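You operate a simulated robot arm through the tools that you are given. There is no shell and no other tool.

Carry out the task below with a simulated two-armed robot. There is one attempt and no reset: what you move stays moved.

TASK
Label both small plain bottles in the bench labeller, one pull each.
Fine: stand them in the green tray. Set down upright: small plain bottle.
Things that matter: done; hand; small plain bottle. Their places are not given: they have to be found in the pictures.

It is judged by the outcome, as a careful person would: the job done as asked, and still so three seconds after it is handed in. It fails if anything else is knocked over, pushed out of place, dropped, spilled or broken.

THE ROBOT
Two 7-joint arms with two-finger parallel grippers on one trunk that stands fixed in place. Base frame: the origin is at the foot of the trunk, x ahead of it, y to its left, z up. Readings come in mm, degrees, newtons and seconds.
The left shoulder is at [50, 177, 1179], the right one opposite. With the tool pointing down near the work surface each hand reaches from about 220 to 700 mm from the base axis, measured 20 degrees to its own side. Payload 3.43 kg a hand.
Tool frame (each hand has its own): the origin (TCP) lies between the finger pads and is the grasp point; the fingertips stand 34 mm ahead of it; z points along the fingers, y is the line along which they close. The gripper opens to 128 mm. The fingers are 24 mm wide and 12 mm thick; the gripper's body (48 by 130 mm) begins 96 mm behind the TCP.
Orientation is that of the tool frame in the base frame, as a unit quaternion [w, x, y, z]. With the fingers straight down and closing along the base's y, the tool's x points along the base's -x, its y along +y and its z along -z.

THE INTERFACE
- The arms move only by the tool apply_moves. It takes "left_rows", "right_rows" or both (then of equal length, played together; a hand with none holds still); each is a list of rows, each an object (a shift or turn left out is 0, a gripper value left out holds the last) with "jaw": the closure, from 0 (fully open) to 1 (shut); "offset": the shift along the tool's x, y, z in mm, a list of three; "dr": the turn, a rotation vector about the tool's x, y, z in degrees, a list of three. In form: [{"jaw": jaw, "offset": [x, y, z], "dr": [rx, ry, rz]}, ...]. A call has 1 to 20 rows; each row shifts and turns the commanded pose from where the row before left it, along the tool's axes as they then stand. Each row takes 0.2 s and may step no farther than 50 mm and 8.6 degrees from the row before; otherwise, or with a gripper value out of range, the whole call is refused. Where a pose cannot be reached the arm comes as near as it can. A force on the tool above 40 N (or 10 N above the force at the start of the call, whichever is more), or a blocked arm, ends the call early, and 0.2 s more pass. Each finger travels about 108 mm/s and halts on what it meets, pressing with about 37 N; the grip force reading is that of the motor and also rises with nothing between the fingers. The clock runs only during rows and for 0.2 s after the last one: add rows that do not move to give the fingers time. The reply holds the time, the measured pose of the TCP, the force on the tool along the base axes, the opening and the grip force, in the units named above and with some noise, with the torque about the TCP (base axes, N m) and any sound that the robot's microphone picked up.
- Cameras (640 x 400 px; columns grow to the right, rows downward): "scene" is now at [152.2, 45.8, 1370]; the picture's right is [0.49, -0.87, 0.00], its down [-0.24, -0.13, -0.96] and it looks along [0.84, 0.47, -0.27] (base axes); focal length 250 px, centre (320, 200). "left" rides on the left gripper at [76, 11, -160] in its tool frame; the picture's right is [-0.15, 0.99, 0.00], its down [-0.88, -0.13, -0.46] and it looks along [-0.45, -0.07, 0.89] (tool axes); focal length 234 px, centre (320, 200). "right" rides on the right gripper at [76, -11, -160] in its tool frame; the picture's right is [0.15, 0.99, 0.00], its down [-0.88, 0.13, -0.46] and it looks along [-0.45, 0.07, 0.89] (tool axes); focal length 234 px, centre (320, 200).
- get_image(camera): a new picture of that camera. The clock stands still meanwhile.
- move_column(by): slides the trunk up (or, below 0, down) by that many mm; the arms and the scene camera ride with it, the base frame stays. It gives what a move gives, with no picture.
- aim_head(pan, tilt): turns the head with the scene camera to pan (to the left, within 80 degrees either way) and tilt (down, from -29 to 69), counted from straight ahead of the robot. It gives what a move gives.
- measure_at(camera, pixels): for up to 12 pixels [column, row] of the newest picture of that camera ("zoom" is the newest enlarged one), the place [x, y, z] in the base frame of the surface seen there, good to about 2 mm. The clock stands still meanwhile.
- zoom(camera, box): a new picture of the part [left, top, right, bottom] of that camera's present view, enlarged. The clock stands still meanwhile.
- sign_off(): hands the job in; it is judged then, once.

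Leave the grippers open and the arms clear of the work at the hand-in unless told otherwise.

The tools are called after "Call:" by a JSON object that holds its "fn" and its "kwargs". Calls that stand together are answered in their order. apply_moves: Moves the arms, as the interface text tells. Its arguments: {"type":"object","properties":{"left_rows":{"type":"array","items":{"type":"object","properties":{"jaw":{"type":"number"},"offset":{"type":"array","items":{"type":"number"}},"dr":{"type":"array","items":{"type":"number"}}}}},"right_rows":{"type":"array","items":{"type":"object","properties":{"jaw":{"type":"number"},"offset":{"type":"array","items":{"type":"number"}},"dr":{"type":"array","items":{"type":"number"}}}}}},"required":[]} The other tools are called the same way: move_column (by) slides the trunk up or down; aim_head (pan, tilt) turns the head that bears the scene camera; get_image (camera) takes a picture; measure_at (camera, pixels) gives the place of the surface under pixels of a picture; zoom (camera, box) takes an enlarged picture of a part of a camera's view; sign_off () hands the job in.

At the start:

```text
t: 0.0
left_eef_pos: [353.6, 496.2, 1282.9]
left_ee_rot: [0.0, 0.001, 1.0, 0.0]
left_ft_force: [0.1, 0.1, 0.1]
left_wrist_torque: [-0.03, 0.02, 0.0]
left_gripper_width: 128.1
left_grasp_force: 0.0
right_eef_pos: [300.3, 49.5, 1259.7]
right_ee_rot: [0.001, 0.001, 1.0, 0.0]
right_ft_force: [-0.1, 0.1, -0.4]
right_wrist_torque: [-0.01, -0.01, 0.01]
right_gripper_width: 128.1
right_grasp_force: 0.0
trunk travel left (down, up): [-350.0, 51.0]
head pan, tilt: [29.2, 15.9]
```

scene: 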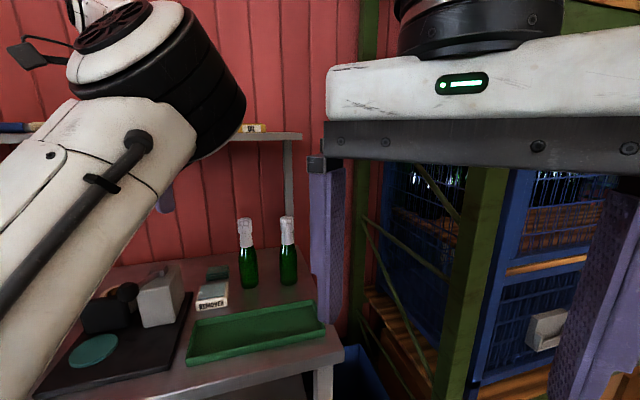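
right: 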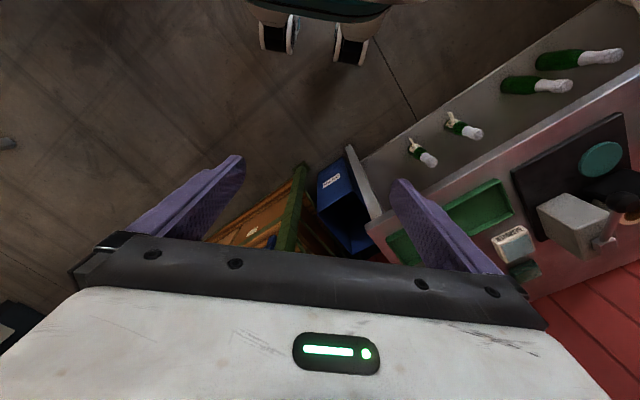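
left: 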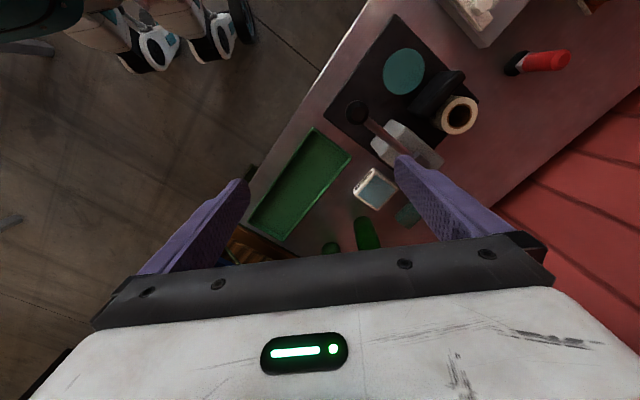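

I see a bench with a labeller on a black plate, a green tray, and bottles in the pictures. I'll first look around by turning the head to view the whole bench.

Call:
{"fn": "aim_head", "kwargs": {"pan": 60, "tilt": 40}}

```text
t: 1.0
left_eef_pos: [353.7, 496.1, 1282.9]
left_ee_rot: [0.0, 0.0, 1.0, 0.0]
left_ft_force: [0.6, -0.8, -0.2]
left_wrist_torque: [-0.02, -0.01, 0.04]
left_gripper_width: 128.1
left_grasp_force: 0.0
right_eef_pos: [300.7, 49.2, 1260.2]
right_ee_rot: [0.0, 0.0, 1.0, 0.0]
right_ft_force: [0.3, -0.6, 0.5]
right_wrist_torque: [-0.02, 0.01, 0.01]
right_gripper_width: 128.1
right_grasp_force: 0.1
trunk travel left (down, up): [-350.0, 51.0]
head pan, tilt: [60.0, 40.0]
```

The head has turned; now I take new pictures from the scene and both hands.

Call:
{"fn": "get_image", "kwargs": {"camera": "scene"}}

Call:
{"fn": "get_image", "kwargs": {"camera": "left"}}

Call:
{"fn": "get_image", "kwargs": {"camera": "right"}}

```text
taken
```

scene: 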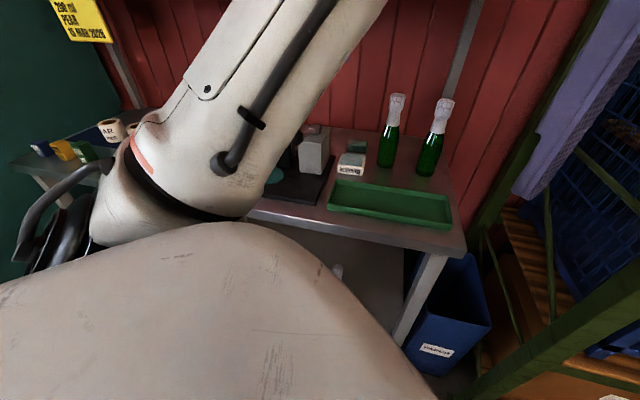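

```text
taken
```

left: 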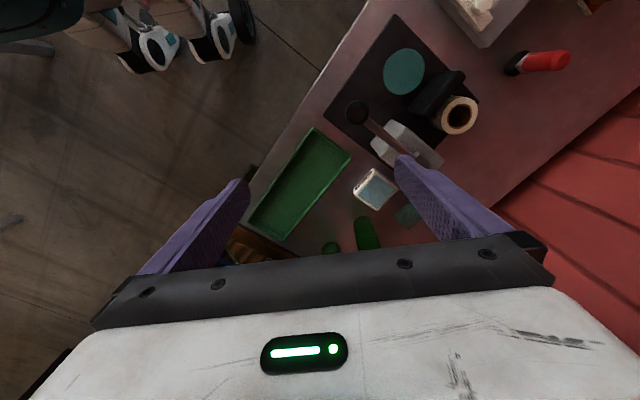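

```text
taken
```

right: 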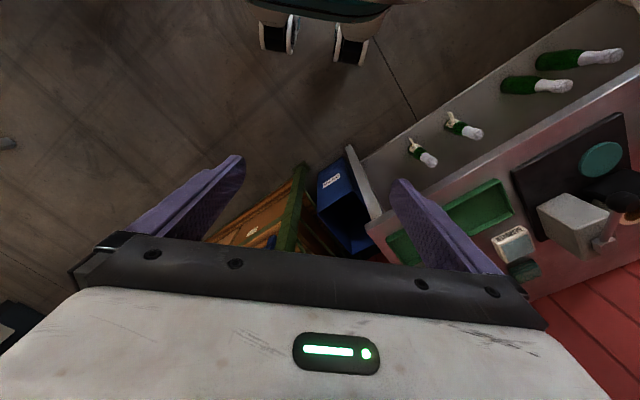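

In the right camera I see a grey surface with four bottles near (420,150), (465,125), (540,85), (580,58). I'll zoom there and on the bench.

Call:
{"fn": "zoom", "kwargs": {"camera": "right", "box": [380, 20, 640, 183]}}

Call:
{"fn": "measure_at", "kwargs": {"camera": "right", "pixels": [[415, 150], [430, 160], [412, 142], [450, 117], [472, 133], [515, 84], [565, 87], [550, 60], [615, 56], [480, 150], [480, 200], [590, 180]]}}

Call:
{"fn": "zoom", "kwargs": {"camera": "left", "box": [240, 0, 640, 250]}}

Call:
{"fn": "measure_at", "kwargs": {"camera": "left", "pixels": [[280, 210], [340, 155], [404, 72], [358, 112], [458, 115], [418, 135], [375, 188], [365, 230], [405, 215], [540, 62], [480, 15], [500, 150]]}}

```text
2.45 times, centred on (510, 102) of right
```

zoom: 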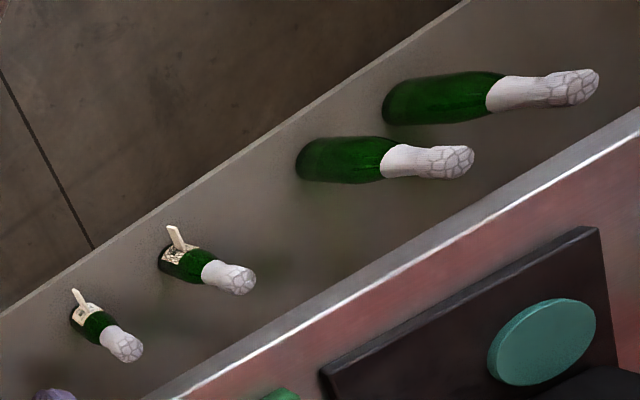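

```text
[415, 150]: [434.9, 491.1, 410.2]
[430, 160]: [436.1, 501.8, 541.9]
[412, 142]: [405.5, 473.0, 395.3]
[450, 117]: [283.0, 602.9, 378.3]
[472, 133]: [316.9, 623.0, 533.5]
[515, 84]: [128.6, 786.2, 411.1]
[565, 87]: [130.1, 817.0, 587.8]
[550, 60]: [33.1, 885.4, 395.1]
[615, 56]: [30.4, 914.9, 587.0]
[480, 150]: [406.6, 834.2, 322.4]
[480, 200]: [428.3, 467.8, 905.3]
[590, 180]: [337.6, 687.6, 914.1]
```

```text
1.60 times, centred on (440, 125) of left
```

zoom: 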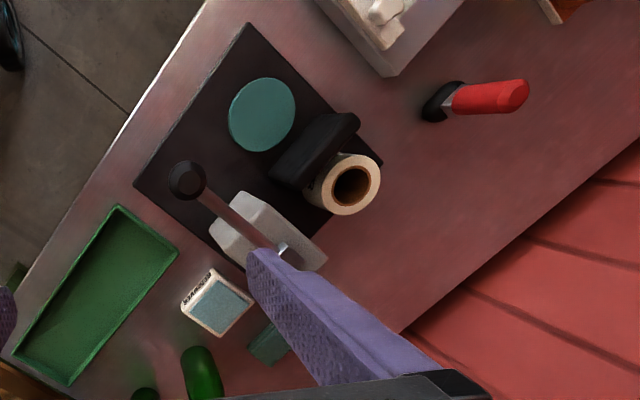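

```text
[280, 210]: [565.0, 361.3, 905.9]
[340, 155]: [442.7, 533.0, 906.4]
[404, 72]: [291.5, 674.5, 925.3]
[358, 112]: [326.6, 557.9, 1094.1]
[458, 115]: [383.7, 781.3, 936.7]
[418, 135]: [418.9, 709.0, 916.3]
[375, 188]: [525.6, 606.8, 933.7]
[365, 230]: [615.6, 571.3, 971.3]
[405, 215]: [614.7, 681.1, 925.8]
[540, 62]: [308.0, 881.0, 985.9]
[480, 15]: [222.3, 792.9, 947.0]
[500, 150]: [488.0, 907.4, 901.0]
```

There's a lower shelf (z≈322) with four bottles; on the bench top (z≈900) stand two more, plus the labeller, tray and other things. I'll turn the head further left and look for signs.

Call:
{"fn": "aim_head", "kwargs": {"pan": 80, "tilt": 20}}

Call:
{"fn": "get_image", "kwargs": {"camera": "scene"}}

```text
t: 1.8
left_eef_pos: [353.4, 496.5, 1281.9]
left_ee_rot: [0.0, 0.001, 1.0, 0.001]
left_ft_force: [-0.2, 0.5, -0.5]
left_wrist_torque: [0.0, 0.01, -0.01]
left_gripper_width: 128.2
left_grasp_force: 0.1
right_eef_pos: [300.4, 49.7, 1259.9]
right_ee_rot: [0.0, 0.0, 1.0, 0.0]
right_ft_force: [-0.3, 0.1, -0.1]
right_wrist_torque: [0.03, 0.0, 0.02]
right_gripper_width: 127.9
right_grasp_force: 0.1
trunk travel left (down, up): [-350.0, 51.0]
head pan, tilt: [80.0, 20.0]
```

```text
taken
```

scene: 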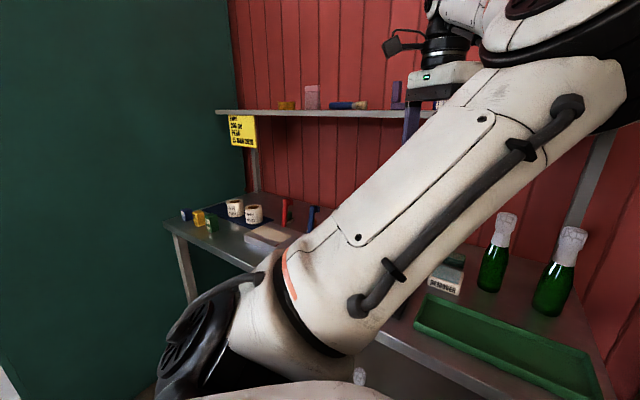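

I see a yellow card at (242,130) and two rolls at (235,207), (254,214). I zoom in on both.

Call:
{"fn": "zoom", "kwargs": {"camera": "scene", "box": [215, 105, 279, 155]}}

Call:
{"fn": "zoom", "kwargs": {"camera": "scene", "box": [165, 185, 325, 285]}}

Call:
{"fn": "zoom", "kwargs": {"camera": "scene", "box": [400, 200, 640, 350]}}

Call:
{"fn": "zoom", "kwargs": {"camera": "scene", "box": [215, 70, 415, 195]}}

```text
8.00 times, centred on (247, 130) of scene
```

zoom: 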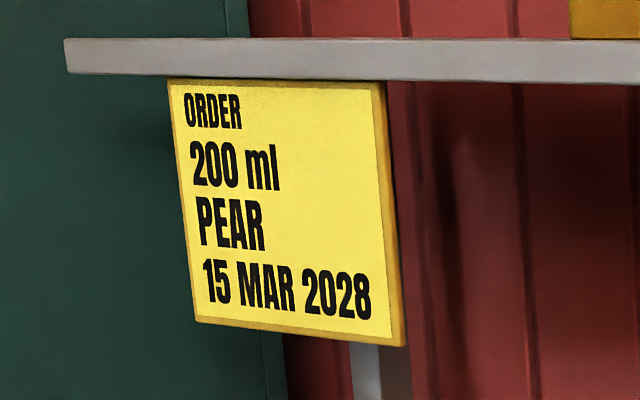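

```text
4.00 times, centred on (245, 235) of scene
```

zoom: 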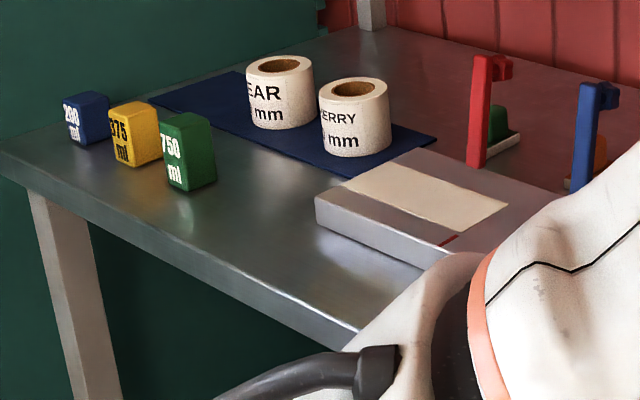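

```text
2.67 times, centred on (520, 275) of scene
```

zoom: 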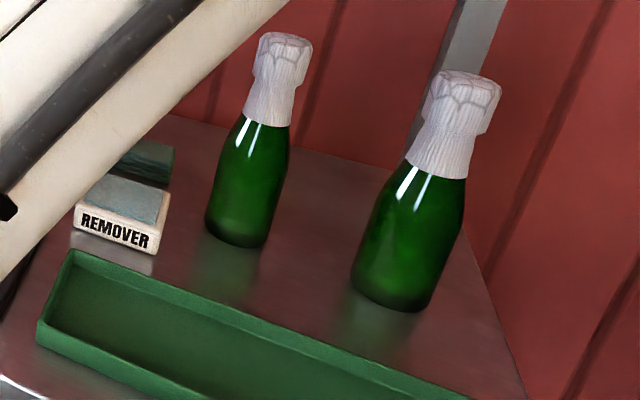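

```text
3.20 times, centred on (315, 132) of scene
```

zoom: 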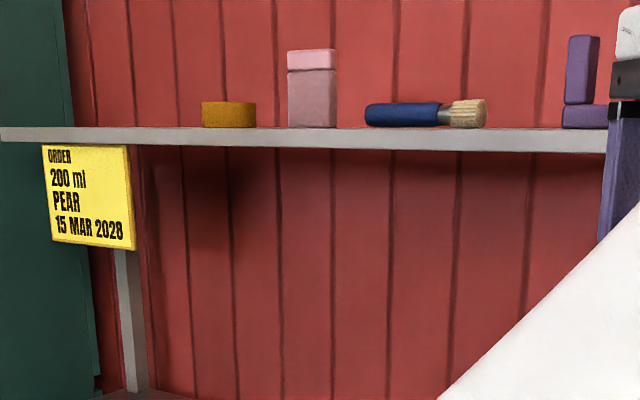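

There's an ORDER card: "200 ml PEAR 15 MAR 2028", size blocks (200/375/750 ml), and two rolls. I need to inspect the labeller closely for its present setting. Zooming the left camera on the labeller around (410,110) and the bench corner.

Call:
{"fn": "zoom", "kwargs": {"camera": "left", "box": [330, 30, 490, 180]}}

Call:
{"fn": "zoom", "kwargs": {"camera": "scene", "box": [220, 190, 284, 230]}}

Call:
{"fn": "zoom", "kwargs": {"camera": "right", "box": [490, 100, 640, 300]}}

```text
2.67 times, centred on (410, 105) of left
```

zoom: 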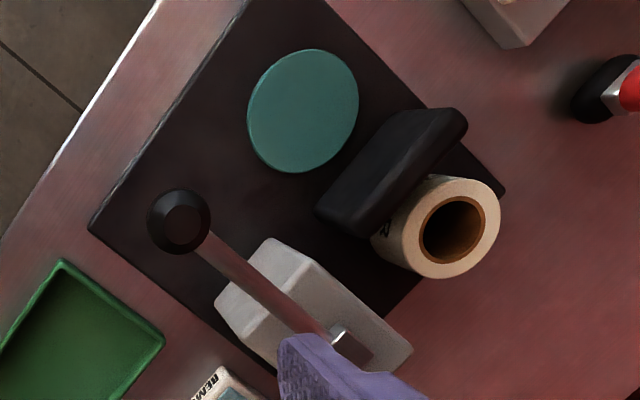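

```text
10.00 times, centred on (252, 210) of scene
```

zoom: 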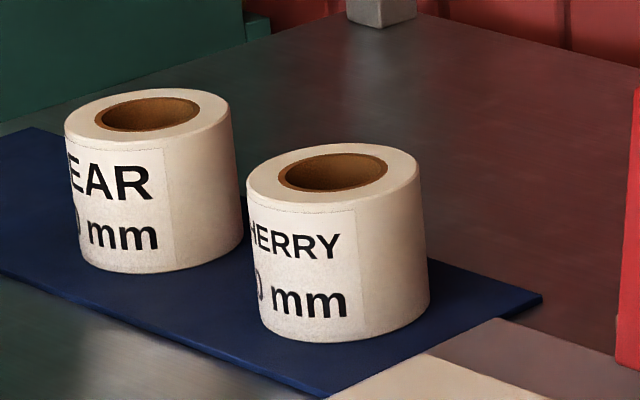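

```text
2.00 times, centred on (565, 200) of right
```

zoom: 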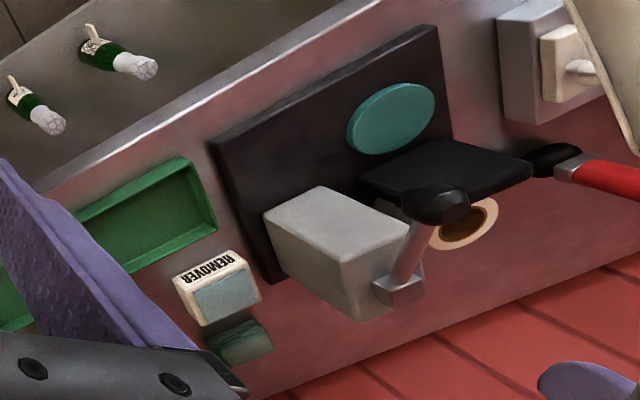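

I need precise positions. I take the left picture again and measure the disc, roll, lever, tray and bottles, and also look at the right part of the bench with the scene camera.

Call:
{"fn": "aim_head", "kwargs": {"pan": 50, "tilt": 35}}

Call:
{"fn": "get_image", "kwargs": {"camera": "scene"}}

Call:
{"fn": "measure_at", "kwargs": {"camera": "left", "pixels": [[404, 50], [404, 94], [385, 72], [424, 72], [400, 16], [328, 105], [478, 92], [443, 75], [425, 105], [400, 125], [375, 150], [400, 135]]}}

Call:
{"fn": "measure_at", "kwargs": {"camera": "right", "pixels": [[600, 160], [605, 140], [575, 160], [545, 205], [585, 205], [580, 245], [615, 240], [612, 215], [500, 215], [390, 250], [505, 185], [515, 240]]}}

```text
t: 2.7
left_eef_pos: [354.2, 495.7, 1283.4]
left_ee_rot: [0.001, 0.001, 1.0, 0.001]
left_ft_force: [0.3, -0.3, -0.5]
left_wrist_torque: [-0.02, -0.02, -0.05]
left_gripper_width: 128.0
left_grasp_force: 0.0
right_eef_pos: [301.1, 49.7, 1260.4]
right_ee_rot: [0.0, 0.001, 1.0, 0.0]
right_ft_force: [0.3, 0.5, 0.5]
right_wrist_torque: [-0.02, 0.0, 0.01]
right_gripper_width: 127.9
right_grasp_force: 0.2
trunk travel left (down, up): [-350.0, 51.0]
head pan, tilt: [50.0, 35.0]
```

```text
taken
```

scene: 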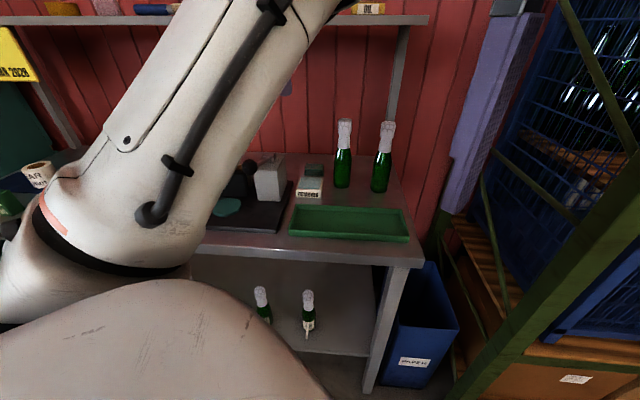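

```text
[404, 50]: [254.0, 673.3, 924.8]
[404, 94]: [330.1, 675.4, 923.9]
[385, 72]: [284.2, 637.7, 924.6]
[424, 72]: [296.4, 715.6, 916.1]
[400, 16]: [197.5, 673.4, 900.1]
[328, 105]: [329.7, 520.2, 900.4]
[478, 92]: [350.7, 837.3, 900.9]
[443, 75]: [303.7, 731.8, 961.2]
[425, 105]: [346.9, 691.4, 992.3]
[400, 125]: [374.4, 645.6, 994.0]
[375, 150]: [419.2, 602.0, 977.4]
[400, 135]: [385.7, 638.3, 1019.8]
```

```text
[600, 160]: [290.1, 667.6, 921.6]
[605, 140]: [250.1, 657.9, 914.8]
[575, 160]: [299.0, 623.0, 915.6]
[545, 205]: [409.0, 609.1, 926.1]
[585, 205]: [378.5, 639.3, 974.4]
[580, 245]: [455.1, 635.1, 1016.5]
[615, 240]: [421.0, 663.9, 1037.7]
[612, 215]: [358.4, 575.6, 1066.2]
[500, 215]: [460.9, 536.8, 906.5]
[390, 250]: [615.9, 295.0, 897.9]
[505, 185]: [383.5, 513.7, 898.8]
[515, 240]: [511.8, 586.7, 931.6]
```

The left arm blocks the head's view of the labeller. I'll move the left hand to the right and forward (over the bench end, high up) in steps so the head camera can see it.

Call:
{"fn": "apply_moves", "kwargs": {"left_rows": [{"jaw": 0, "offset": [-40, -20, 0]}, {"offset": [-40, -20, 0]}, {"offset": [-40, -20, 0]}, {"offset": [-40, -20, 0]}, {"offset": [-40, -20, 0]}]}}

Call:
{"fn": "get_image", "kwargs": {"camera": "scene"}}

Call:
{"fn": "get_image", "kwargs": {"camera": "left"}}

```text
t: 3.9
left_eef_pos: [535.0, 398.5, 1274.5]
left_ee_rot: [0.0, -0.002, 1.0, 0.003]
left_ft_force: [0.3, -1.0, -0.1]
left_wrist_torque: [0.13, 0.07, -0.03]
left_gripper_width: 128.0
left_grasp_force: 0.0
left hand out of reach, approached as far as the arm can: row 5
right_eef_pos: [302.7, 46.7, 1260.4]
right_ee_rot: [0.0, 0.001, 1.0, 0.001]
right_ft_force: [1.0, -1.5, -0.1]
right_wrist_torque: [0.1, 0.1, 0.01]
right_gripper_width: 127.9
right_grasp_force: 0.1
trunk travel left (down, up): [-350.0, 51.0]
head pan, tilt: [50.0, 35.0]
```

```text
taken
```

scene: 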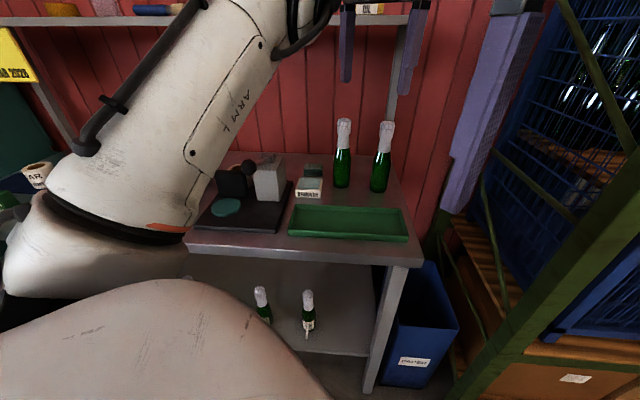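

```text
taken
```

left: 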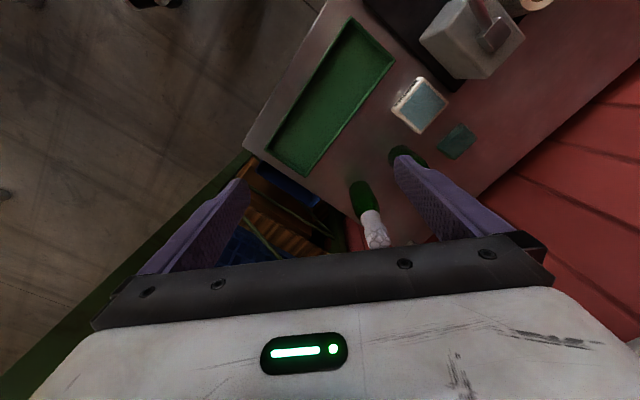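

Now the labeller is visible around (250,185). I zoom in on it, on the shelf bottles and on the far-left objects.

Call:
{"fn": "zoom", "kwargs": {"camera": "scene", "box": [195, 145, 291, 235]}}

Call:
{"fn": "zoom", "kwargs": {"camera": "scene", "box": [280, 105, 424, 255]}}

Call:
{"fn": "zoom", "kwargs": {"camera": "scene", "box": [230, 270, 350, 350]}}

Call:
{"fn": "zoom", "kwargs": {"camera": "left", "box": [380, 0, 580, 125]}}

```text
4.44 times, centred on (243, 190) of scene
```

zoom: 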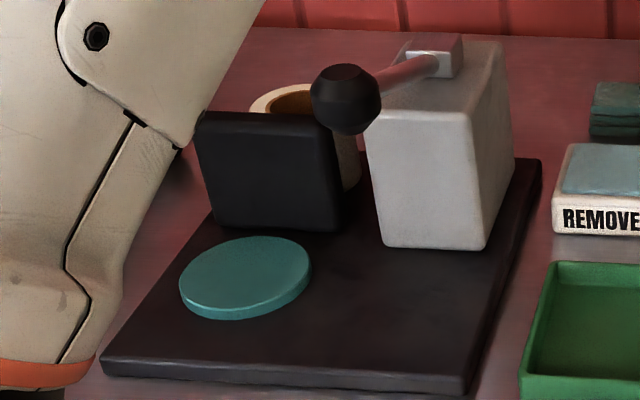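

```text
2.67 times, centred on (352, 180) of scene
```

zoom: 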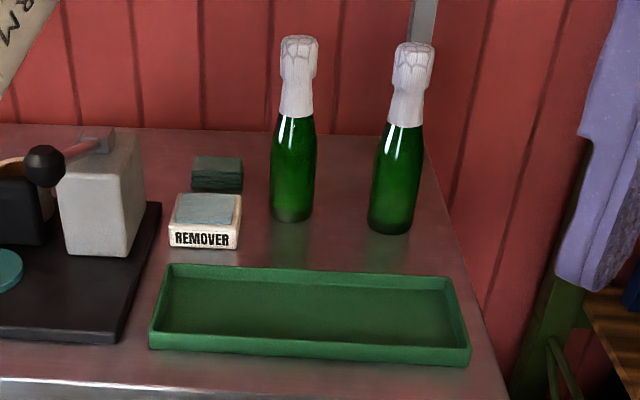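

```text
5.00 times, centred on (290, 310) of scene
```

zoom: 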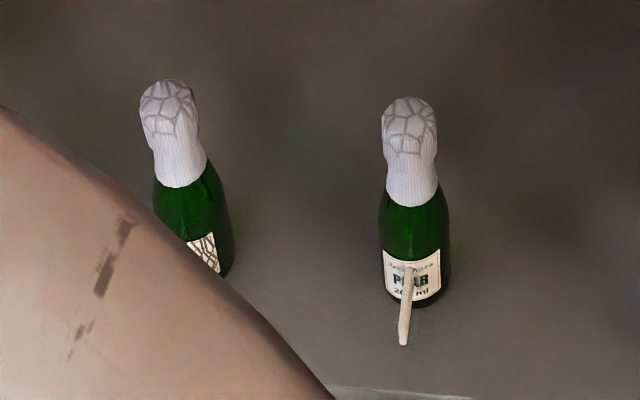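

```text
3.20 times, centred on (480, 62) of left
```

zoom: 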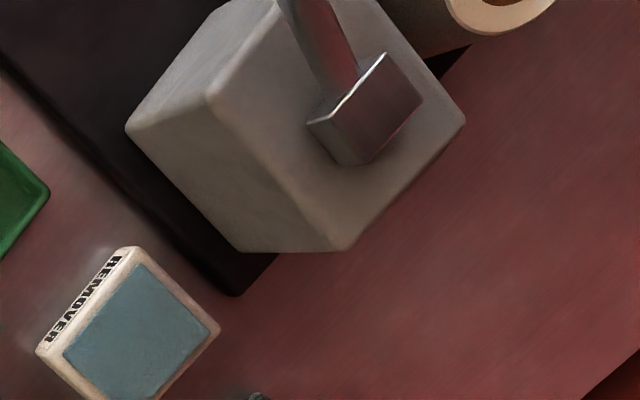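

The two small shelf bottles already carry PEAR labels, so the two plain ones on the bench top are mine. I want to read which roll is loaded behind the black wall, so I move the left hand over the labeller (TCP about (376,679,1180)) for a closer look.

Call:
{"fn": "apply_moves", "kwargs": {"left_rows": [{"offset": [23, 40, 0]}, {"offset": [23, 40, 0]}, {"offset": [23, 40, 0]}, {"offset": [23, 40, 0]}, {"offset": [23, 40, 30]}, {"offset": [23, 40, 30]}, {"offset": [20, 40, 30]}]}}

Call:
{"fn": "get_image", "kwargs": {"camera": "left"}}

```text
refused: row 5 steps farther than a row can; nothing moved
```

```text
taken
```

left: 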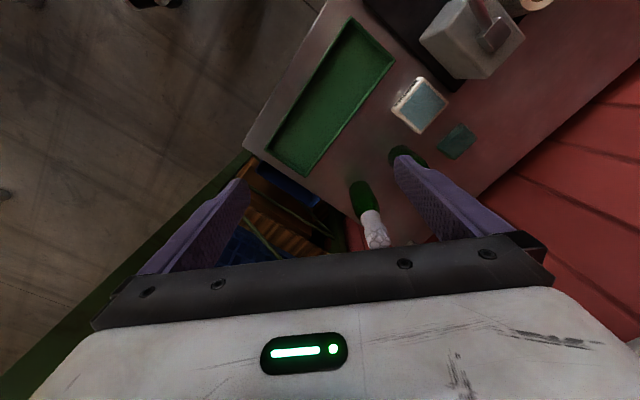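

That call was refused for too long a step, so I send shorter steps for the same motion.

Call:
{"fn": "apply_moves", "kwargs": {"left_rows": [{"offset": [20, 36, 0]}, {"offset": [20, 36, 10]}, {"offset": [20, 36, 10]}, {"offset": [20, 36, 15]}, {"offset": [20, 36, 20]}, {"offset": [20, 36, 20]}, {"offset": [20, 36, 20]}, {"offset": [20, 30, 0]}]}}

Call:
{"fn": "get_image", "kwargs": {"camera": "left"}}

```text
t: 5.7
left_eef_pos: [375.5, 682.0, 1178.6]
left_ee_rot: [0.001, 0.003, 1.0, 0.0]
left_ft_force: [0.2, 0.8, -0.4]
left_wrist_torque: [0.02, -0.01, 0.04]
left_gripper_width: 127.8
left_grasp_force: 0.1
right_eef_pos: [300.5, 49.5, 1259.5]
right_ee_rot: [0.0, 0.0, 1.0, -0.001]
right_ft_force: [0.5, 0.8, 0.5]
right_wrist_torque: [0.0, -0.01, -0.02]
right_gripper_width: 127.6
right_grasp_force: 0.0
trunk travel left (down, up): [-350.0, 51.0]
head pan, tilt: [50.0, 35.0]
```

```text
taken
```

left: 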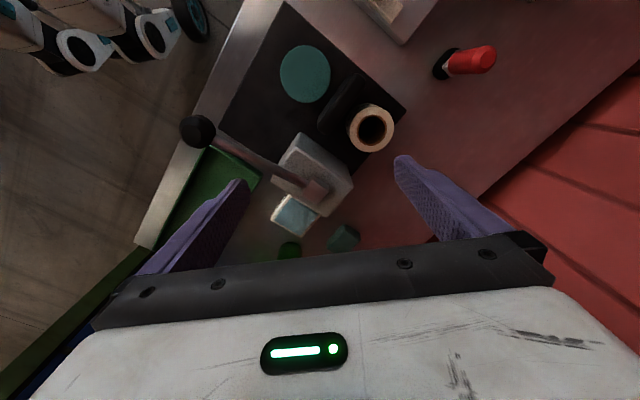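

The roll is at (372,127). I zoom in on the labeller and measure its parts.

Call:
{"fn": "zoom", "kwargs": {"camera": "left", "box": [310, 60, 422, 170]}}

Call:
{"fn": "measure_at", "kwargs": {"camera": "left", "pixels": [[305, 73], [305, 46], [305, 100], [281, 73], [329, 73], [197, 130], [355, 82], [325, 118], [355, 125], [391, 127], [372, 107], [372, 146]]}}

Call:
{"fn": "measure_at", "kwargs": {"camera": "left", "pixels": [[315, 190], [290, 177], [250, 157], [322, 137], [300, 135], [350, 180], [285, 4], [222, 130], [404, 110], [300, 200], [310, 218], [278, 210]]}}

```text
3.64 times, centred on (366, 115) of left
```

zoom: 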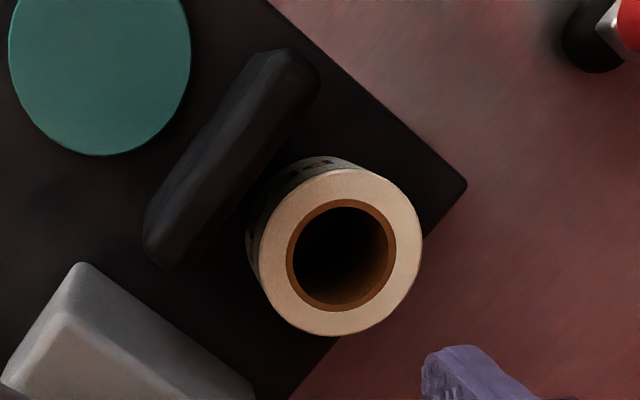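

```text
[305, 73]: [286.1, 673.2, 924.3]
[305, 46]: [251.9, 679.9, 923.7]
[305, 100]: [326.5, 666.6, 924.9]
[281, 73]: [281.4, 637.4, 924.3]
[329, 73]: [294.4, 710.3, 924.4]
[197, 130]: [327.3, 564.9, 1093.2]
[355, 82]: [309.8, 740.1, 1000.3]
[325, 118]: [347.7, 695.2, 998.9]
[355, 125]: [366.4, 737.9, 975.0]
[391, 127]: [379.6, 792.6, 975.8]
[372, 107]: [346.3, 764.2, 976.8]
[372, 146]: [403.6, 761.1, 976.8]
```

```text
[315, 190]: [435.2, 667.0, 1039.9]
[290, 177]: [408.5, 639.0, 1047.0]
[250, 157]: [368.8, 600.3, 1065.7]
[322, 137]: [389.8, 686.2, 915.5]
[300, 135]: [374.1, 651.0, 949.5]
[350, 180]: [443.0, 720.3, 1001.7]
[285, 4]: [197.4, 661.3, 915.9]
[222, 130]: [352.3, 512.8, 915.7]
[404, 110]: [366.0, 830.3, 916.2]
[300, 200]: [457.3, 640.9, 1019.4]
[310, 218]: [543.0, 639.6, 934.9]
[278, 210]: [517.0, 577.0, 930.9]
```

There is text on the roll's front side, behind the wall. I shift the camera toward the robot to look over the wall (TCP to about (321,637,1192), still above the lever knob at z≈1094).

Call:
{"fn": "apply_moves", "kwargs": {"left_rows": [{"offset": [0, 0, -14]}, {"offset": [28, -22, 0]}, {"offset": [26, -22, 0]}]}}

Call:
{"fn": "get_image", "kwargs": {"camera": "left"}}

Call:
{"fn": "zoom", "kwargs": {"camera": "left", "box": [366, 120, 446, 170]}}

```text
t: 6.5
left_eef_pos: [320.0, 637.4, 1194.1]
left_ee_rot: [0.0, 0.0, 1.0, 0.002]
left_ft_force: [-0.6, -0.5, 0.6]
left_wrist_torque: [0.01, -0.01, 0.0]
left_gripper_width: 127.9
left_grasp_force: 0.1
right_eef_pos: [300.6, 49.2, 1260.0]
right_ee_rot: [0.0, -0.001, 1.0, 0.0]
right_ft_force: [1.1, -0.2, 0.1]
right_wrist_torque: [0.01, -0.02, -0.01]
right_gripper_width: 128.1
right_grasp_force: 0.1
trunk travel left (down, up): [-350.0, 51.0]
head pan, tilt: [50.0, 35.0]
```

```text
taken
```

left: 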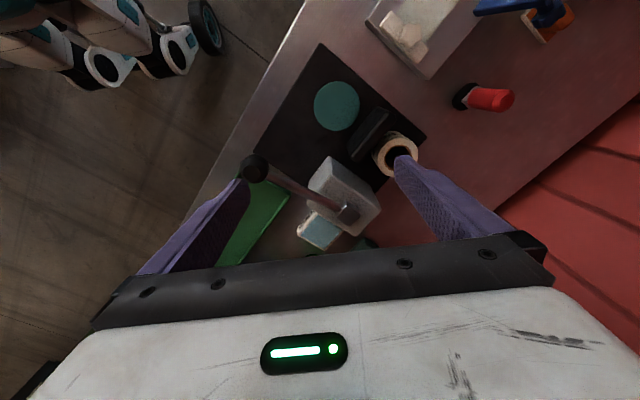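

```text
8.00 times, centred on (406, 145) of left
```

zoom: 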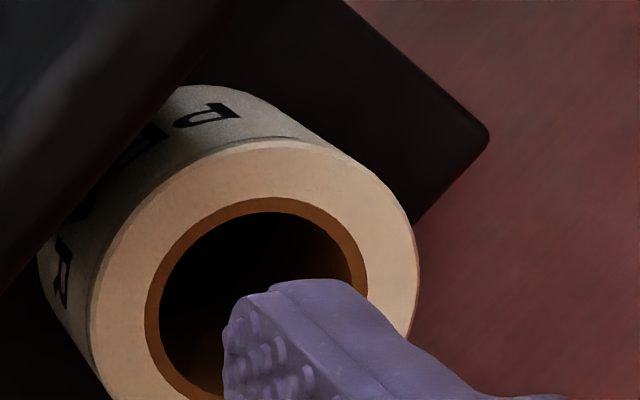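

The loaded roll reads "P..R" (PEAR). I look at the neighbouring grey tray with cream pieces at (410,35) and at the rest of the left side.

Call:
{"fn": "zoom", "kwargs": {"camera": "left", "box": [350, 0, 550, 125]}}

Call:
{"fn": "zoom", "kwargs": {"camera": "left", "box": [240, 70, 420, 250]}}

```text
3.20 times, centred on (450, 62) of left
```

zoom: 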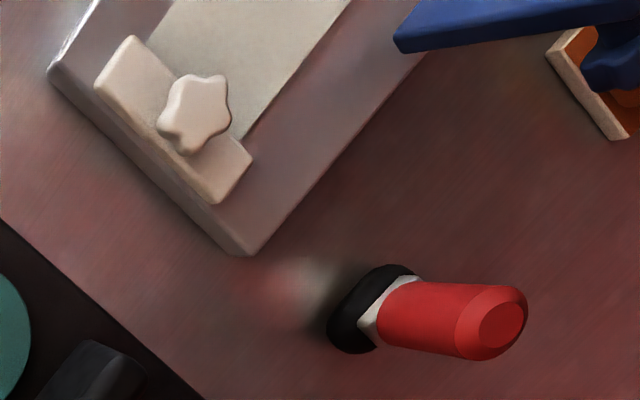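

```text
2.22 times, centred on (330, 160) of left
```

zoom: 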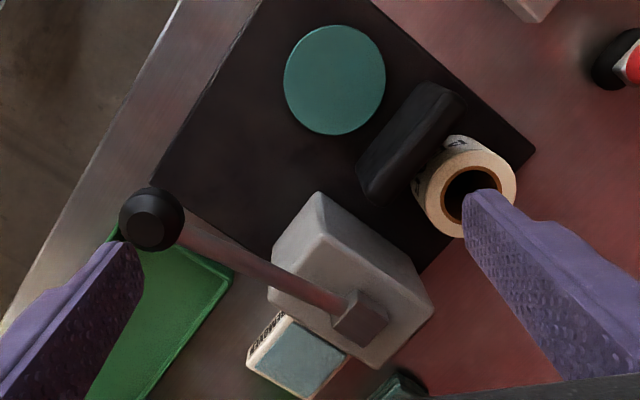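

The loaded roll reads PEAR, matching the order. Now I take a fresh scene picture to measure the bottles on the bench and check the labels of the earlier ones on the shelf.

Call:
{"fn": "aim_head", "kwargs": {"pan": 45, "tilt": 30}}

Call:
{"fn": "get_image", "kwargs": {"camera": "scene"}}

```text
t: 7.2
left_eef_pos: [321.8, 638.5, 1193.1]
left_ee_rot: [0.0, 0.001, 1.0, 0.001]
left_ft_force: [-0.9, 0.3, 0.3]
left_wrist_torque: [0.01, 0.06, 0.03]
left_gripper_width: 128.0
left_grasp_force: 0.1
right_eef_pos: [301.3, 49.1, 1259.0]
right_ee_rot: [0.0, 0.001, 1.0, -0.001]
right_ft_force: [0.5, 0.0, 0.1]
right_wrist_torque: [-0.01, 0.01, 0.0]
right_gripper_width: 128.1
right_grasp_force: 0.1
trunk travel left (down, up): [-350.0, 51.0]
head pan, tilt: [45.0, 30.0]
```

```text
taken
```

scene: 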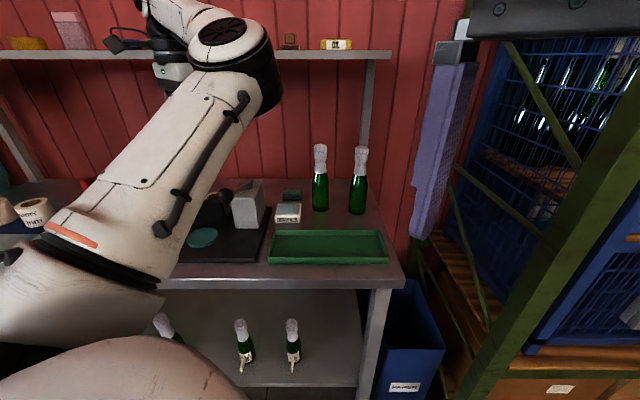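

Bottles at (320,180) and (358,180). I measure them, and zoom on the shelf labels (245,345), (293,350) and on the blue bin's label (405,387).

Call:
{"fn": "measure_at", "kwargs": {"camera": "scene", "pixels": [[320, 195], [320, 205], [320, 165], [320, 149], [358, 195], [357, 208], [360, 165], [361, 151], [273, 255], [385, 255], [275, 235], [380, 235]]}}

Call:
{"fn": "zoom", "kwargs": {"camera": "scene", "box": [225, 340, 305, 380]}}

Call:
{"fn": "zoom", "kwargs": {"camera": "scene", "box": [370, 370, 434, 400]}}

Call:
{"fn": "zoom", "kwargs": {"camera": "scene", "box": [170, 170, 290, 270]}}

```text
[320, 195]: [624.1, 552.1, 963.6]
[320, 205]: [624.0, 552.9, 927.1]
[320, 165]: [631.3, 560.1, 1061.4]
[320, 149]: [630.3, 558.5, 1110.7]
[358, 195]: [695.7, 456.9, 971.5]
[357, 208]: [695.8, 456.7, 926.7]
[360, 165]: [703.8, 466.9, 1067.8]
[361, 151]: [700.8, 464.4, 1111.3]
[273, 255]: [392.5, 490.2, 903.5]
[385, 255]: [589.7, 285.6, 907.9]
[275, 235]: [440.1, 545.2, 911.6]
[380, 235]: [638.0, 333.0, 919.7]
```

```text
8.00 times, centred on (265, 360) of scene
```

zoom: 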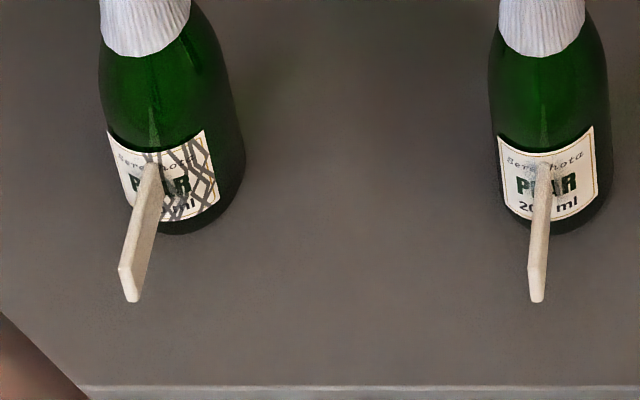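

```text
10.00 times, centred on (402, 385) of scene
```

zoom: 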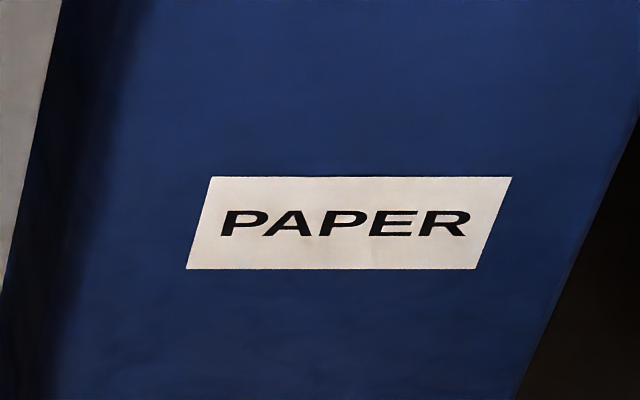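

```text
4.00 times, centred on (230, 220) of scene
```

zoom: 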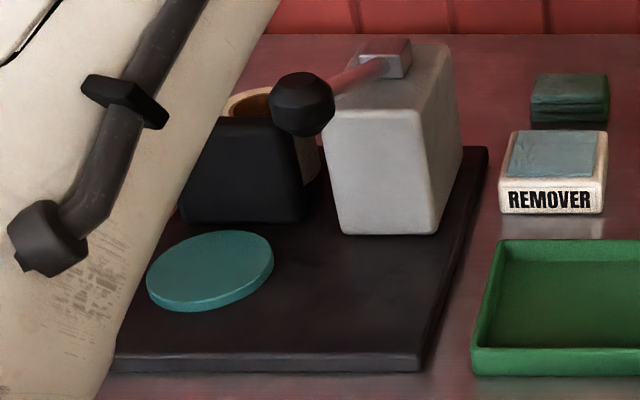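

Both small plain bottles stand at about A(643,573) and B(717,474), at the edge of reach, so I'll grip the necks with the hand tilted 45° outward. First I lift the left hand, carry it over toward (450,480,1234), turn it toward bottle A and tilt it.

Call:
{"fn": "apply_moves", "kwargs": {"left_rows": [{"jaw": 0.35, "offset": [0, 0, -40]}, {"offset": [-26, -32, 0]}, {"offset": [-26, -32, 0]}, {"offset": [-26, -32, 0]}, {"offset": [-26, -32, 0]}, {"offset": [-25, -30, 0]}, {"dr": [0, 0, -8.5]}, {"dr": [0, 0, -8.5]}, {"dr": [0, 0, -8.5]}, {"dr": [0, 0, -8.5]}, {"dr": [0, -7.5, 0]}, {"dr": [0, -7.5, 0]}, {"dr": [0, -7.5, 0]}, {"dr": [0, -7.5, 0]}, {"dr": [0, -7.5, 0]}, {"dr": [0, -7.5, 0]}]}}

Call:
{"fn": "get_image", "kwargs": {"camera": "left"}}

Call:
{"fn": "get_image", "kwargs": {"camera": "scene"}}

```text
t: 10.1
left_eef_pos: [447.5, 483.0, 1230.6]
left_ee_rot: [0.187, -0.292, 0.936, 0.055]
left_ft_force: [-1.3, 0.5, 0.0]
left_wrist_torque: [-0.01, 0.01, -0.02]
left_gripper_width: 83.3
left_grasp_force: 0.0
right_eef_pos: [302.1, 40.9, 1259.5]
right_ee_rot: [-0.001, 0.003, 1.0, -0.013]
right_ft_force: [-3.3, -25.5, 2.6]
right_wrist_torque: [2.14, -0.24, 0.04]
right_gripper_width: 113.0
right_grasp_force: 0.1
trunk travel left (down, up): [-350.0, 51.0]
head pan, tilt: [45.0, 30.0]
stopped in row 14 (right hand): the force on the tool passed its limit at 50 N (the readings are from after the stop); the commanded pose is now the measured one
```

```text
taken
```

left: 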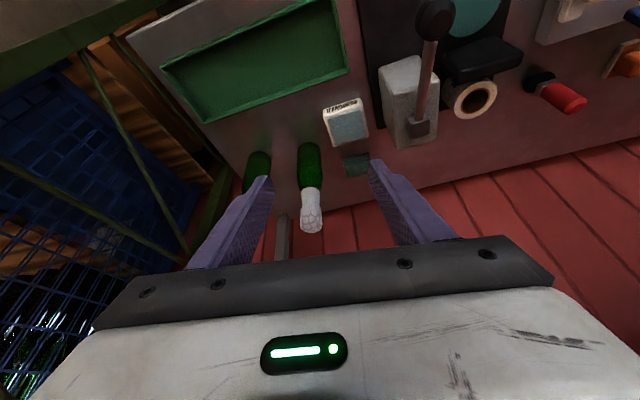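

```text
taken
```

scene: 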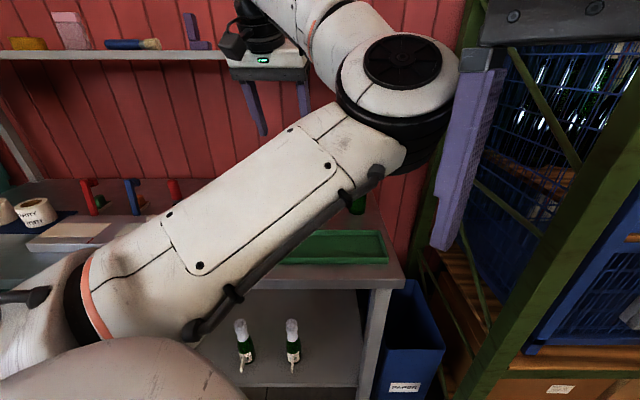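

The left elbow has come up against the right hand. I'll move the right hand clear to the right; first a look from its camera to make sure there's room.

Call:
{"fn": "get_image", "kwargs": {"camera": "right"}}

Call:
{"fn": "measure_at", "kwargs": {"camera": "right", "pixels": [[250, 220], [300, 175], [340, 190], [100, 200], [60, 100], [180, 60], [330, 40], [270, 35]]}}

Call:
{"fn": "measure_at", "kwargs": {"camera": "scene", "pixels": [[470, 230], [500, 60], [560, 160], [620, 40], [600, 300], [440, 150], [560, 380], [480, 300]]}}

```text
taken
```

right: 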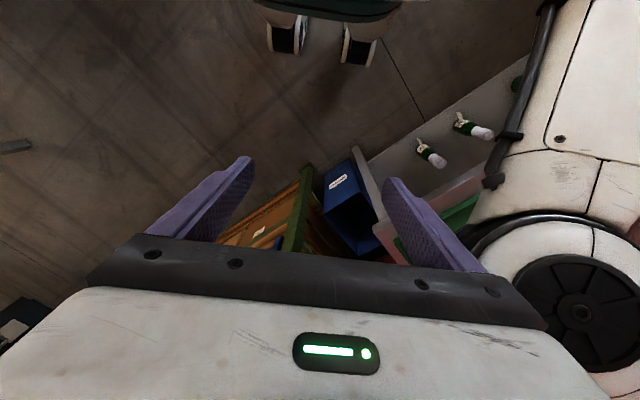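

```text
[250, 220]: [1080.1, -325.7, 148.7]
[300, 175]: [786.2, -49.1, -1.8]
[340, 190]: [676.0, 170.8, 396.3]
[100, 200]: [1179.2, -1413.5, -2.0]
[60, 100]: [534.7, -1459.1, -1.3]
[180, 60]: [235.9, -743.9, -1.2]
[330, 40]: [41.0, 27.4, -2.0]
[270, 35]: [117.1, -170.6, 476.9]
```

```text
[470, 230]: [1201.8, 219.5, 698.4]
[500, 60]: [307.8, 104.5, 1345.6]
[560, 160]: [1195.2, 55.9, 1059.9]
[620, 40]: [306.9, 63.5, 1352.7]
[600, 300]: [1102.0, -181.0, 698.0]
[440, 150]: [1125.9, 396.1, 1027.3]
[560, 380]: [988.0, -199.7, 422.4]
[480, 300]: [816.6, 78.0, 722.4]
```

The cage stands at x>780, so the right side is free. I move the right hand 330 mm to the right.

Call:
{"fn": "apply_moves", "kwargs": {"right_rows": [{"jaw": 0, "offset": [0, -40, 0]}, {"offset": [0, -48, 0]}, {"offset": [0, -48, 0]}, {"offset": [0, -48, 0]}, {"offset": [0, -48, 0]}, {"offset": [0, -48, 0]}, {"offset": [0, -48, 0]}]}}

```text
t: 11.7
left_eef_pos: [447.1, 481.9, 1232.8]
left_ee_rot: [0.189, -0.291, 0.936, 0.056]
left_ft_force: [0.0, 0.1, -0.1]
left_wrist_torque: [0.01, 0.0, 0.01]
left_gripper_width: 83.3
left_grasp_force: 0.2
right_eef_pos: [298.3, -285.3, 1264.1]
right_ee_rot: [0.0, 0.003, 1.0, -0.01]
right_ft_force: [0.7, -0.2, -1.1]
right_wrist_torque: [0.02, 0.02, -0.04]
right_gripper_width: 128.0
right_grasp_force: 0.1
trunk travel left (down, up): [-350.0, 51.0]
head pan, tilt: [45.0, 30.0]
```

The right hand is clear and undisturbed. I finish the tilt of the left hand to 45°.

Call:
{"fn": "apply_moves", "kwargs": {"left_rows": [{"dr": [0, -7.4, 0]}, {"dr": [0, -7.4, 0]}, {"dr": [0, -7.4, 0]}, {"dr": [0, 0, 0]}]}}

Call:
{"fn": "get_image", "kwargs": {"camera": "left"}}

Call:
{"fn": "get_image", "kwargs": {"camera": "scene"}}

```text
t: 12.7
left_eef_pos: [442.9, 492.3, 1233.2]
left_ee_rot: [0.366, -0.287, 0.878, 0.11]
left_ft_force: [-0.2, 0.9, -0.2]
left_wrist_torque: [0.01, 0.0, -0.02]
left_gripper_width: 83.3
left_grasp_force: 0.0
right_eef_pos: [299.7, -283.7, 1264.3]
right_ee_rot: [-0.001, 0.003, 1.0, -0.01]
right_ft_force: [-0.5, -0.1, 0.2]
right_wrist_torque: [-0.02, 0.01, 0.03]
right_gripper_width: 128.1
right_grasp_force: 0.1
trunk travel left (down, up): [-350.0, 51.0]
head pan, tilt: [45.0, 30.0]
```

```text
taken
```

left: 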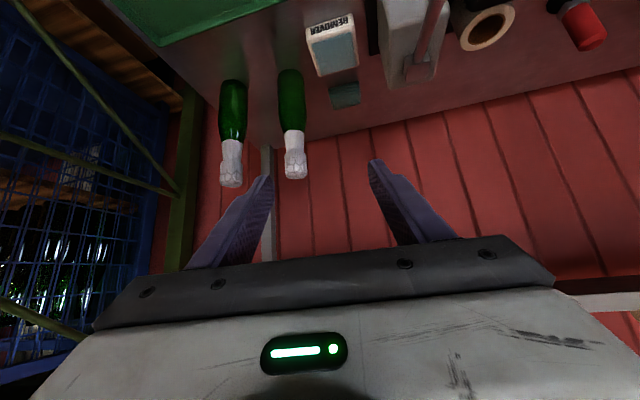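

```text
taken
```

scene: 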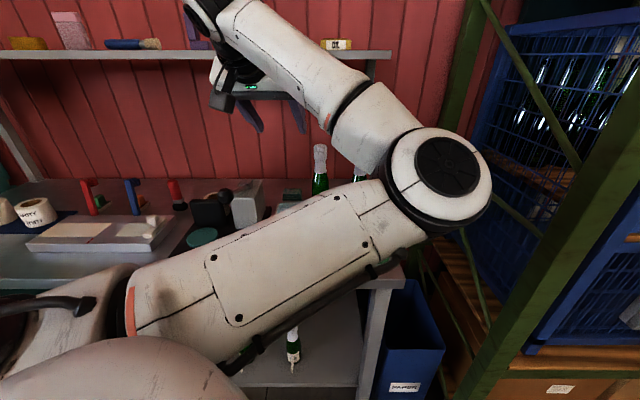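

In the left picture (upside down now) A is at (292,125) and B at (232,135). I measure both.

Call:
{"fn": "measure_at", "kwargs": {"camera": "left", "pixels": [[290, 75], [292, 95], [293, 120], [294, 140], [295, 160], [295, 175], [234, 85], [234, 110], [232, 130], [231, 155], [231, 180], [287, 140]]}}

Call:
{"fn": "zoom", "kwargs": {"camera": "left", "box": [180, 60, 340, 200]}}

```text
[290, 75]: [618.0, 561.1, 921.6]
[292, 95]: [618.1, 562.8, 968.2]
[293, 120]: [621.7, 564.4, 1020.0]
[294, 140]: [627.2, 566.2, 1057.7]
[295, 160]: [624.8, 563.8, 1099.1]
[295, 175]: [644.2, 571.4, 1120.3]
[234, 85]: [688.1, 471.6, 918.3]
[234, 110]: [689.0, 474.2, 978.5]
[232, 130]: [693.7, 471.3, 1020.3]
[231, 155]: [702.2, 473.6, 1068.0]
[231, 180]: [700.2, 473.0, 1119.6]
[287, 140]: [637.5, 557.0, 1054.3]
```

```text
2.86 times, centred on (260, 130) of left
```

zoom: 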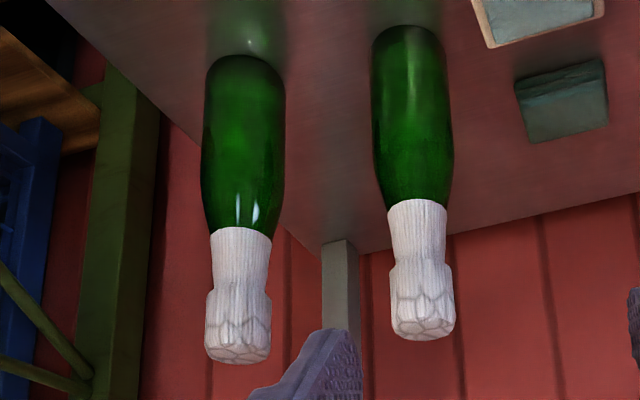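

The axes agree with the earlier estimate: A≈(643,574), B≈(717,476), neck narrow part around z 1035–1080. I move to a pre-grasp 130 mm back along the fingers from A's neck.

Call:
{"fn": "apply_moves", "kwargs": {"left_rows": [{"offset": [-6.6, -10.8, 36]}, {"offset": [-6.6, -10.8, 36]}, {"offset": [-6.6, -10.8, 36]}, {"offset": [-6.5, -10.8, 35]}, {}]}}

Call:
{"fn": "get_image", "kwargs": {"camera": "left"}}

Call:
{"fn": "get_image", "kwargs": {"camera": "scene"}}

```text
t: 13.8
left_eef_pos: [570.8, 512.6, 1150.7]
left_ee_rot: [0.365, -0.274, 0.883, 0.111]
left_ft_force: [-0.4, 0.4, 0.2]
left_wrist_torque: [0.02, 0.01, -0.02]
left_gripper_width: 83.1
left_grasp_force: 0.1
right_eef_pos: [298.8, -283.4, 1264.1]
right_ee_rot: [-0.001, 0.003, 1.0, -0.011]
right_ft_force: [0.5, -0.2, 0.6]
right_wrist_torque: [0.01, 0.03, 0.02]
right_gripper_width: 127.9
right_grasp_force: 0.0
trunk travel left (down, up): [-350.0, 51.0]
head pan, tilt: [45.0, 30.0]
```

```text
taken
```

left: 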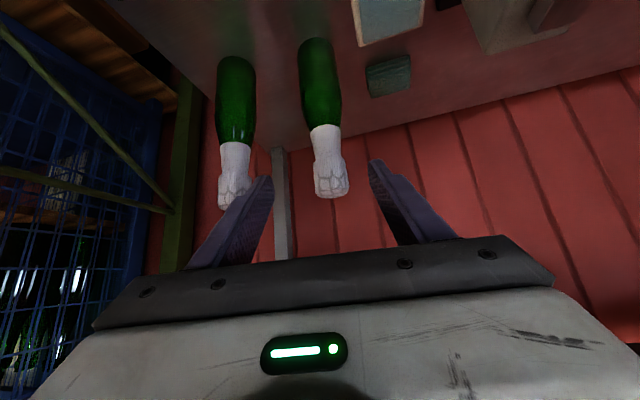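

```text
taken
```

scene: 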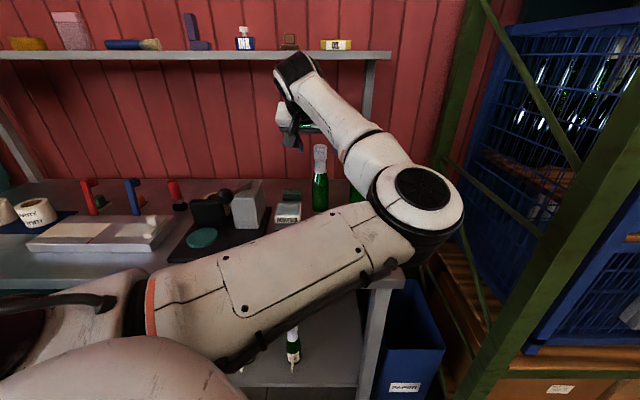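

I check the clearance of the elbow and the wrist to the bench and wall shelf by measuring points on them.

Call:
{"fn": "measure_at", "kwargs": {"camera": "scene", "pixels": [[420, 200], [430, 245], [400, 262], [345, 330], [295, 70], [290, 110], [345, 120], [340, 56], [200, 56], [340, 52], [320, 180], [300, 135]]}}

Call:
{"fn": "measure_at", "kwargs": {"camera": "left", "pixels": [[320, 70], [322, 100], [325, 135], [327, 150], [330, 175], [332, 190], [234, 100], [236, 150], [330, 140], [400, 150], [280, 250], [450, 200]]}}

```text
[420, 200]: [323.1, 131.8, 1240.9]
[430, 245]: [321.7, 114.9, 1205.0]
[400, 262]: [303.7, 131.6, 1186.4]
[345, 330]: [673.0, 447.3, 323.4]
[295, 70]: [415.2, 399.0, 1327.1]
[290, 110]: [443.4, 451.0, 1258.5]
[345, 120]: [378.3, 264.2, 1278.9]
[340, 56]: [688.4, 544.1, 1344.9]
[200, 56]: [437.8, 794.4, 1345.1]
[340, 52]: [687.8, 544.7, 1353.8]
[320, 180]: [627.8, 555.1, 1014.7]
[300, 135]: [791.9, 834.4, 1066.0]
```

```text
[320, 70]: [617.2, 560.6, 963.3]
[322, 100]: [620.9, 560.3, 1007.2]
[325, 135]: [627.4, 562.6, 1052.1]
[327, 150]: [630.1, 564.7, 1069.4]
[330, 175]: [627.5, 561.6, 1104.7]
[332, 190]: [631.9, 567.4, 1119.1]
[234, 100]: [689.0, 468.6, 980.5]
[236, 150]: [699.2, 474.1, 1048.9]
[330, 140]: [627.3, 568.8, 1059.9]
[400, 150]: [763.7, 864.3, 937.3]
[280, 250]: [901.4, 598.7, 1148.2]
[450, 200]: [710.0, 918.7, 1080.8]
```

The elbow (z≈1240) and shelf (z≈1345) are clear. I now advance the open fingers (83 mm) around A's neck: 132 mm along the tool, with 10 mm sideways correction.

Call:
{"fn": "apply_moves", "kwargs": {"left_rows": [{"offset": [-0.5, 3.3, 33]}, {"offset": [-0.5, 3.3, 33]}, {"offset": [-0.4, 3.2, 33]}, {"offset": [-0.4, 0, 32]}, {}]}}

Call:
{"fn": "get_image", "kwargs": {"camera": "left"}}

```text
t: 15.1
left_eef_pos: [643.3, 573.9, 1059.2]
left_ee_rot: [0.365, -0.274, 0.883, 0.111]
left_ft_force: [-0.3, -0.2, -0.6]
left_wrist_torque: [-0.04, -0.01, 0.01]
left_gripper_width: 83.0
left_grasp_force: 0.1
right_eef_pos: [300.6, -284.0, 1264.2]
right_ee_rot: [-0.001, 0.004, 1.0, -0.011]
right_ft_force: [0.6, -0.8, -0.4]
right_wrist_torque: [0.04, 0.01, 0.0]
right_gripper_width: 127.8
right_grasp_force: 0.0
trunk travel left (down, up): [-350.0, 51.0]
head pan, tilt: [45.0, 30.0]
```

```text
taken
```

left: 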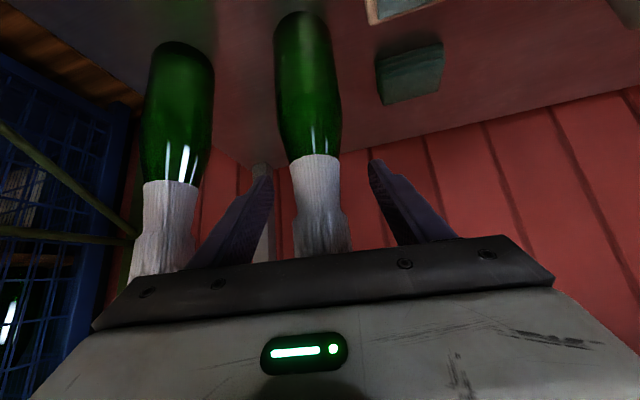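

The neck (columns 293–345 at row 193) is centred between the fingers. I close the gripper.

Call:
{"fn": "apply_moves", "kwargs": {"left_rows": [{"jaw": 1}, {}, {}, {}]}}

Call:
{"fn": "get_image", "kwargs": {"camera": "left"}}

```text
t: 16.1
left_eef_pos: [643.0, 573.4, 1058.8]
left_ee_rot: [0.365, -0.274, 0.883, 0.109]
left_ft_force: [1.8, -2.0, 1.1]
left_wrist_torque: [-0.22, -0.13, 0.0]
left_gripper_width: 36.7
left_grasp_force: 37.6
right_eef_pos: [298.9, -283.8, 1263.3]
right_ee_rot: [-0.002, 0.003, 1.0, -0.01]
right_ft_force: [0.0, 0.7, -0.4]
right_wrist_torque: [0.0, 0.0, 0.0]
right_gripper_width: 127.9
right_grasp_force: 0.0
trunk travel left (down, up): [-350.0, 51.0]
head pan, tilt: [45.0, 30.0]
```

```text
taken
```

left: 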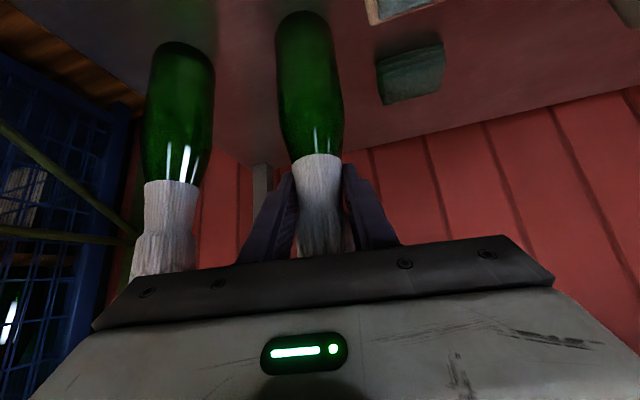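

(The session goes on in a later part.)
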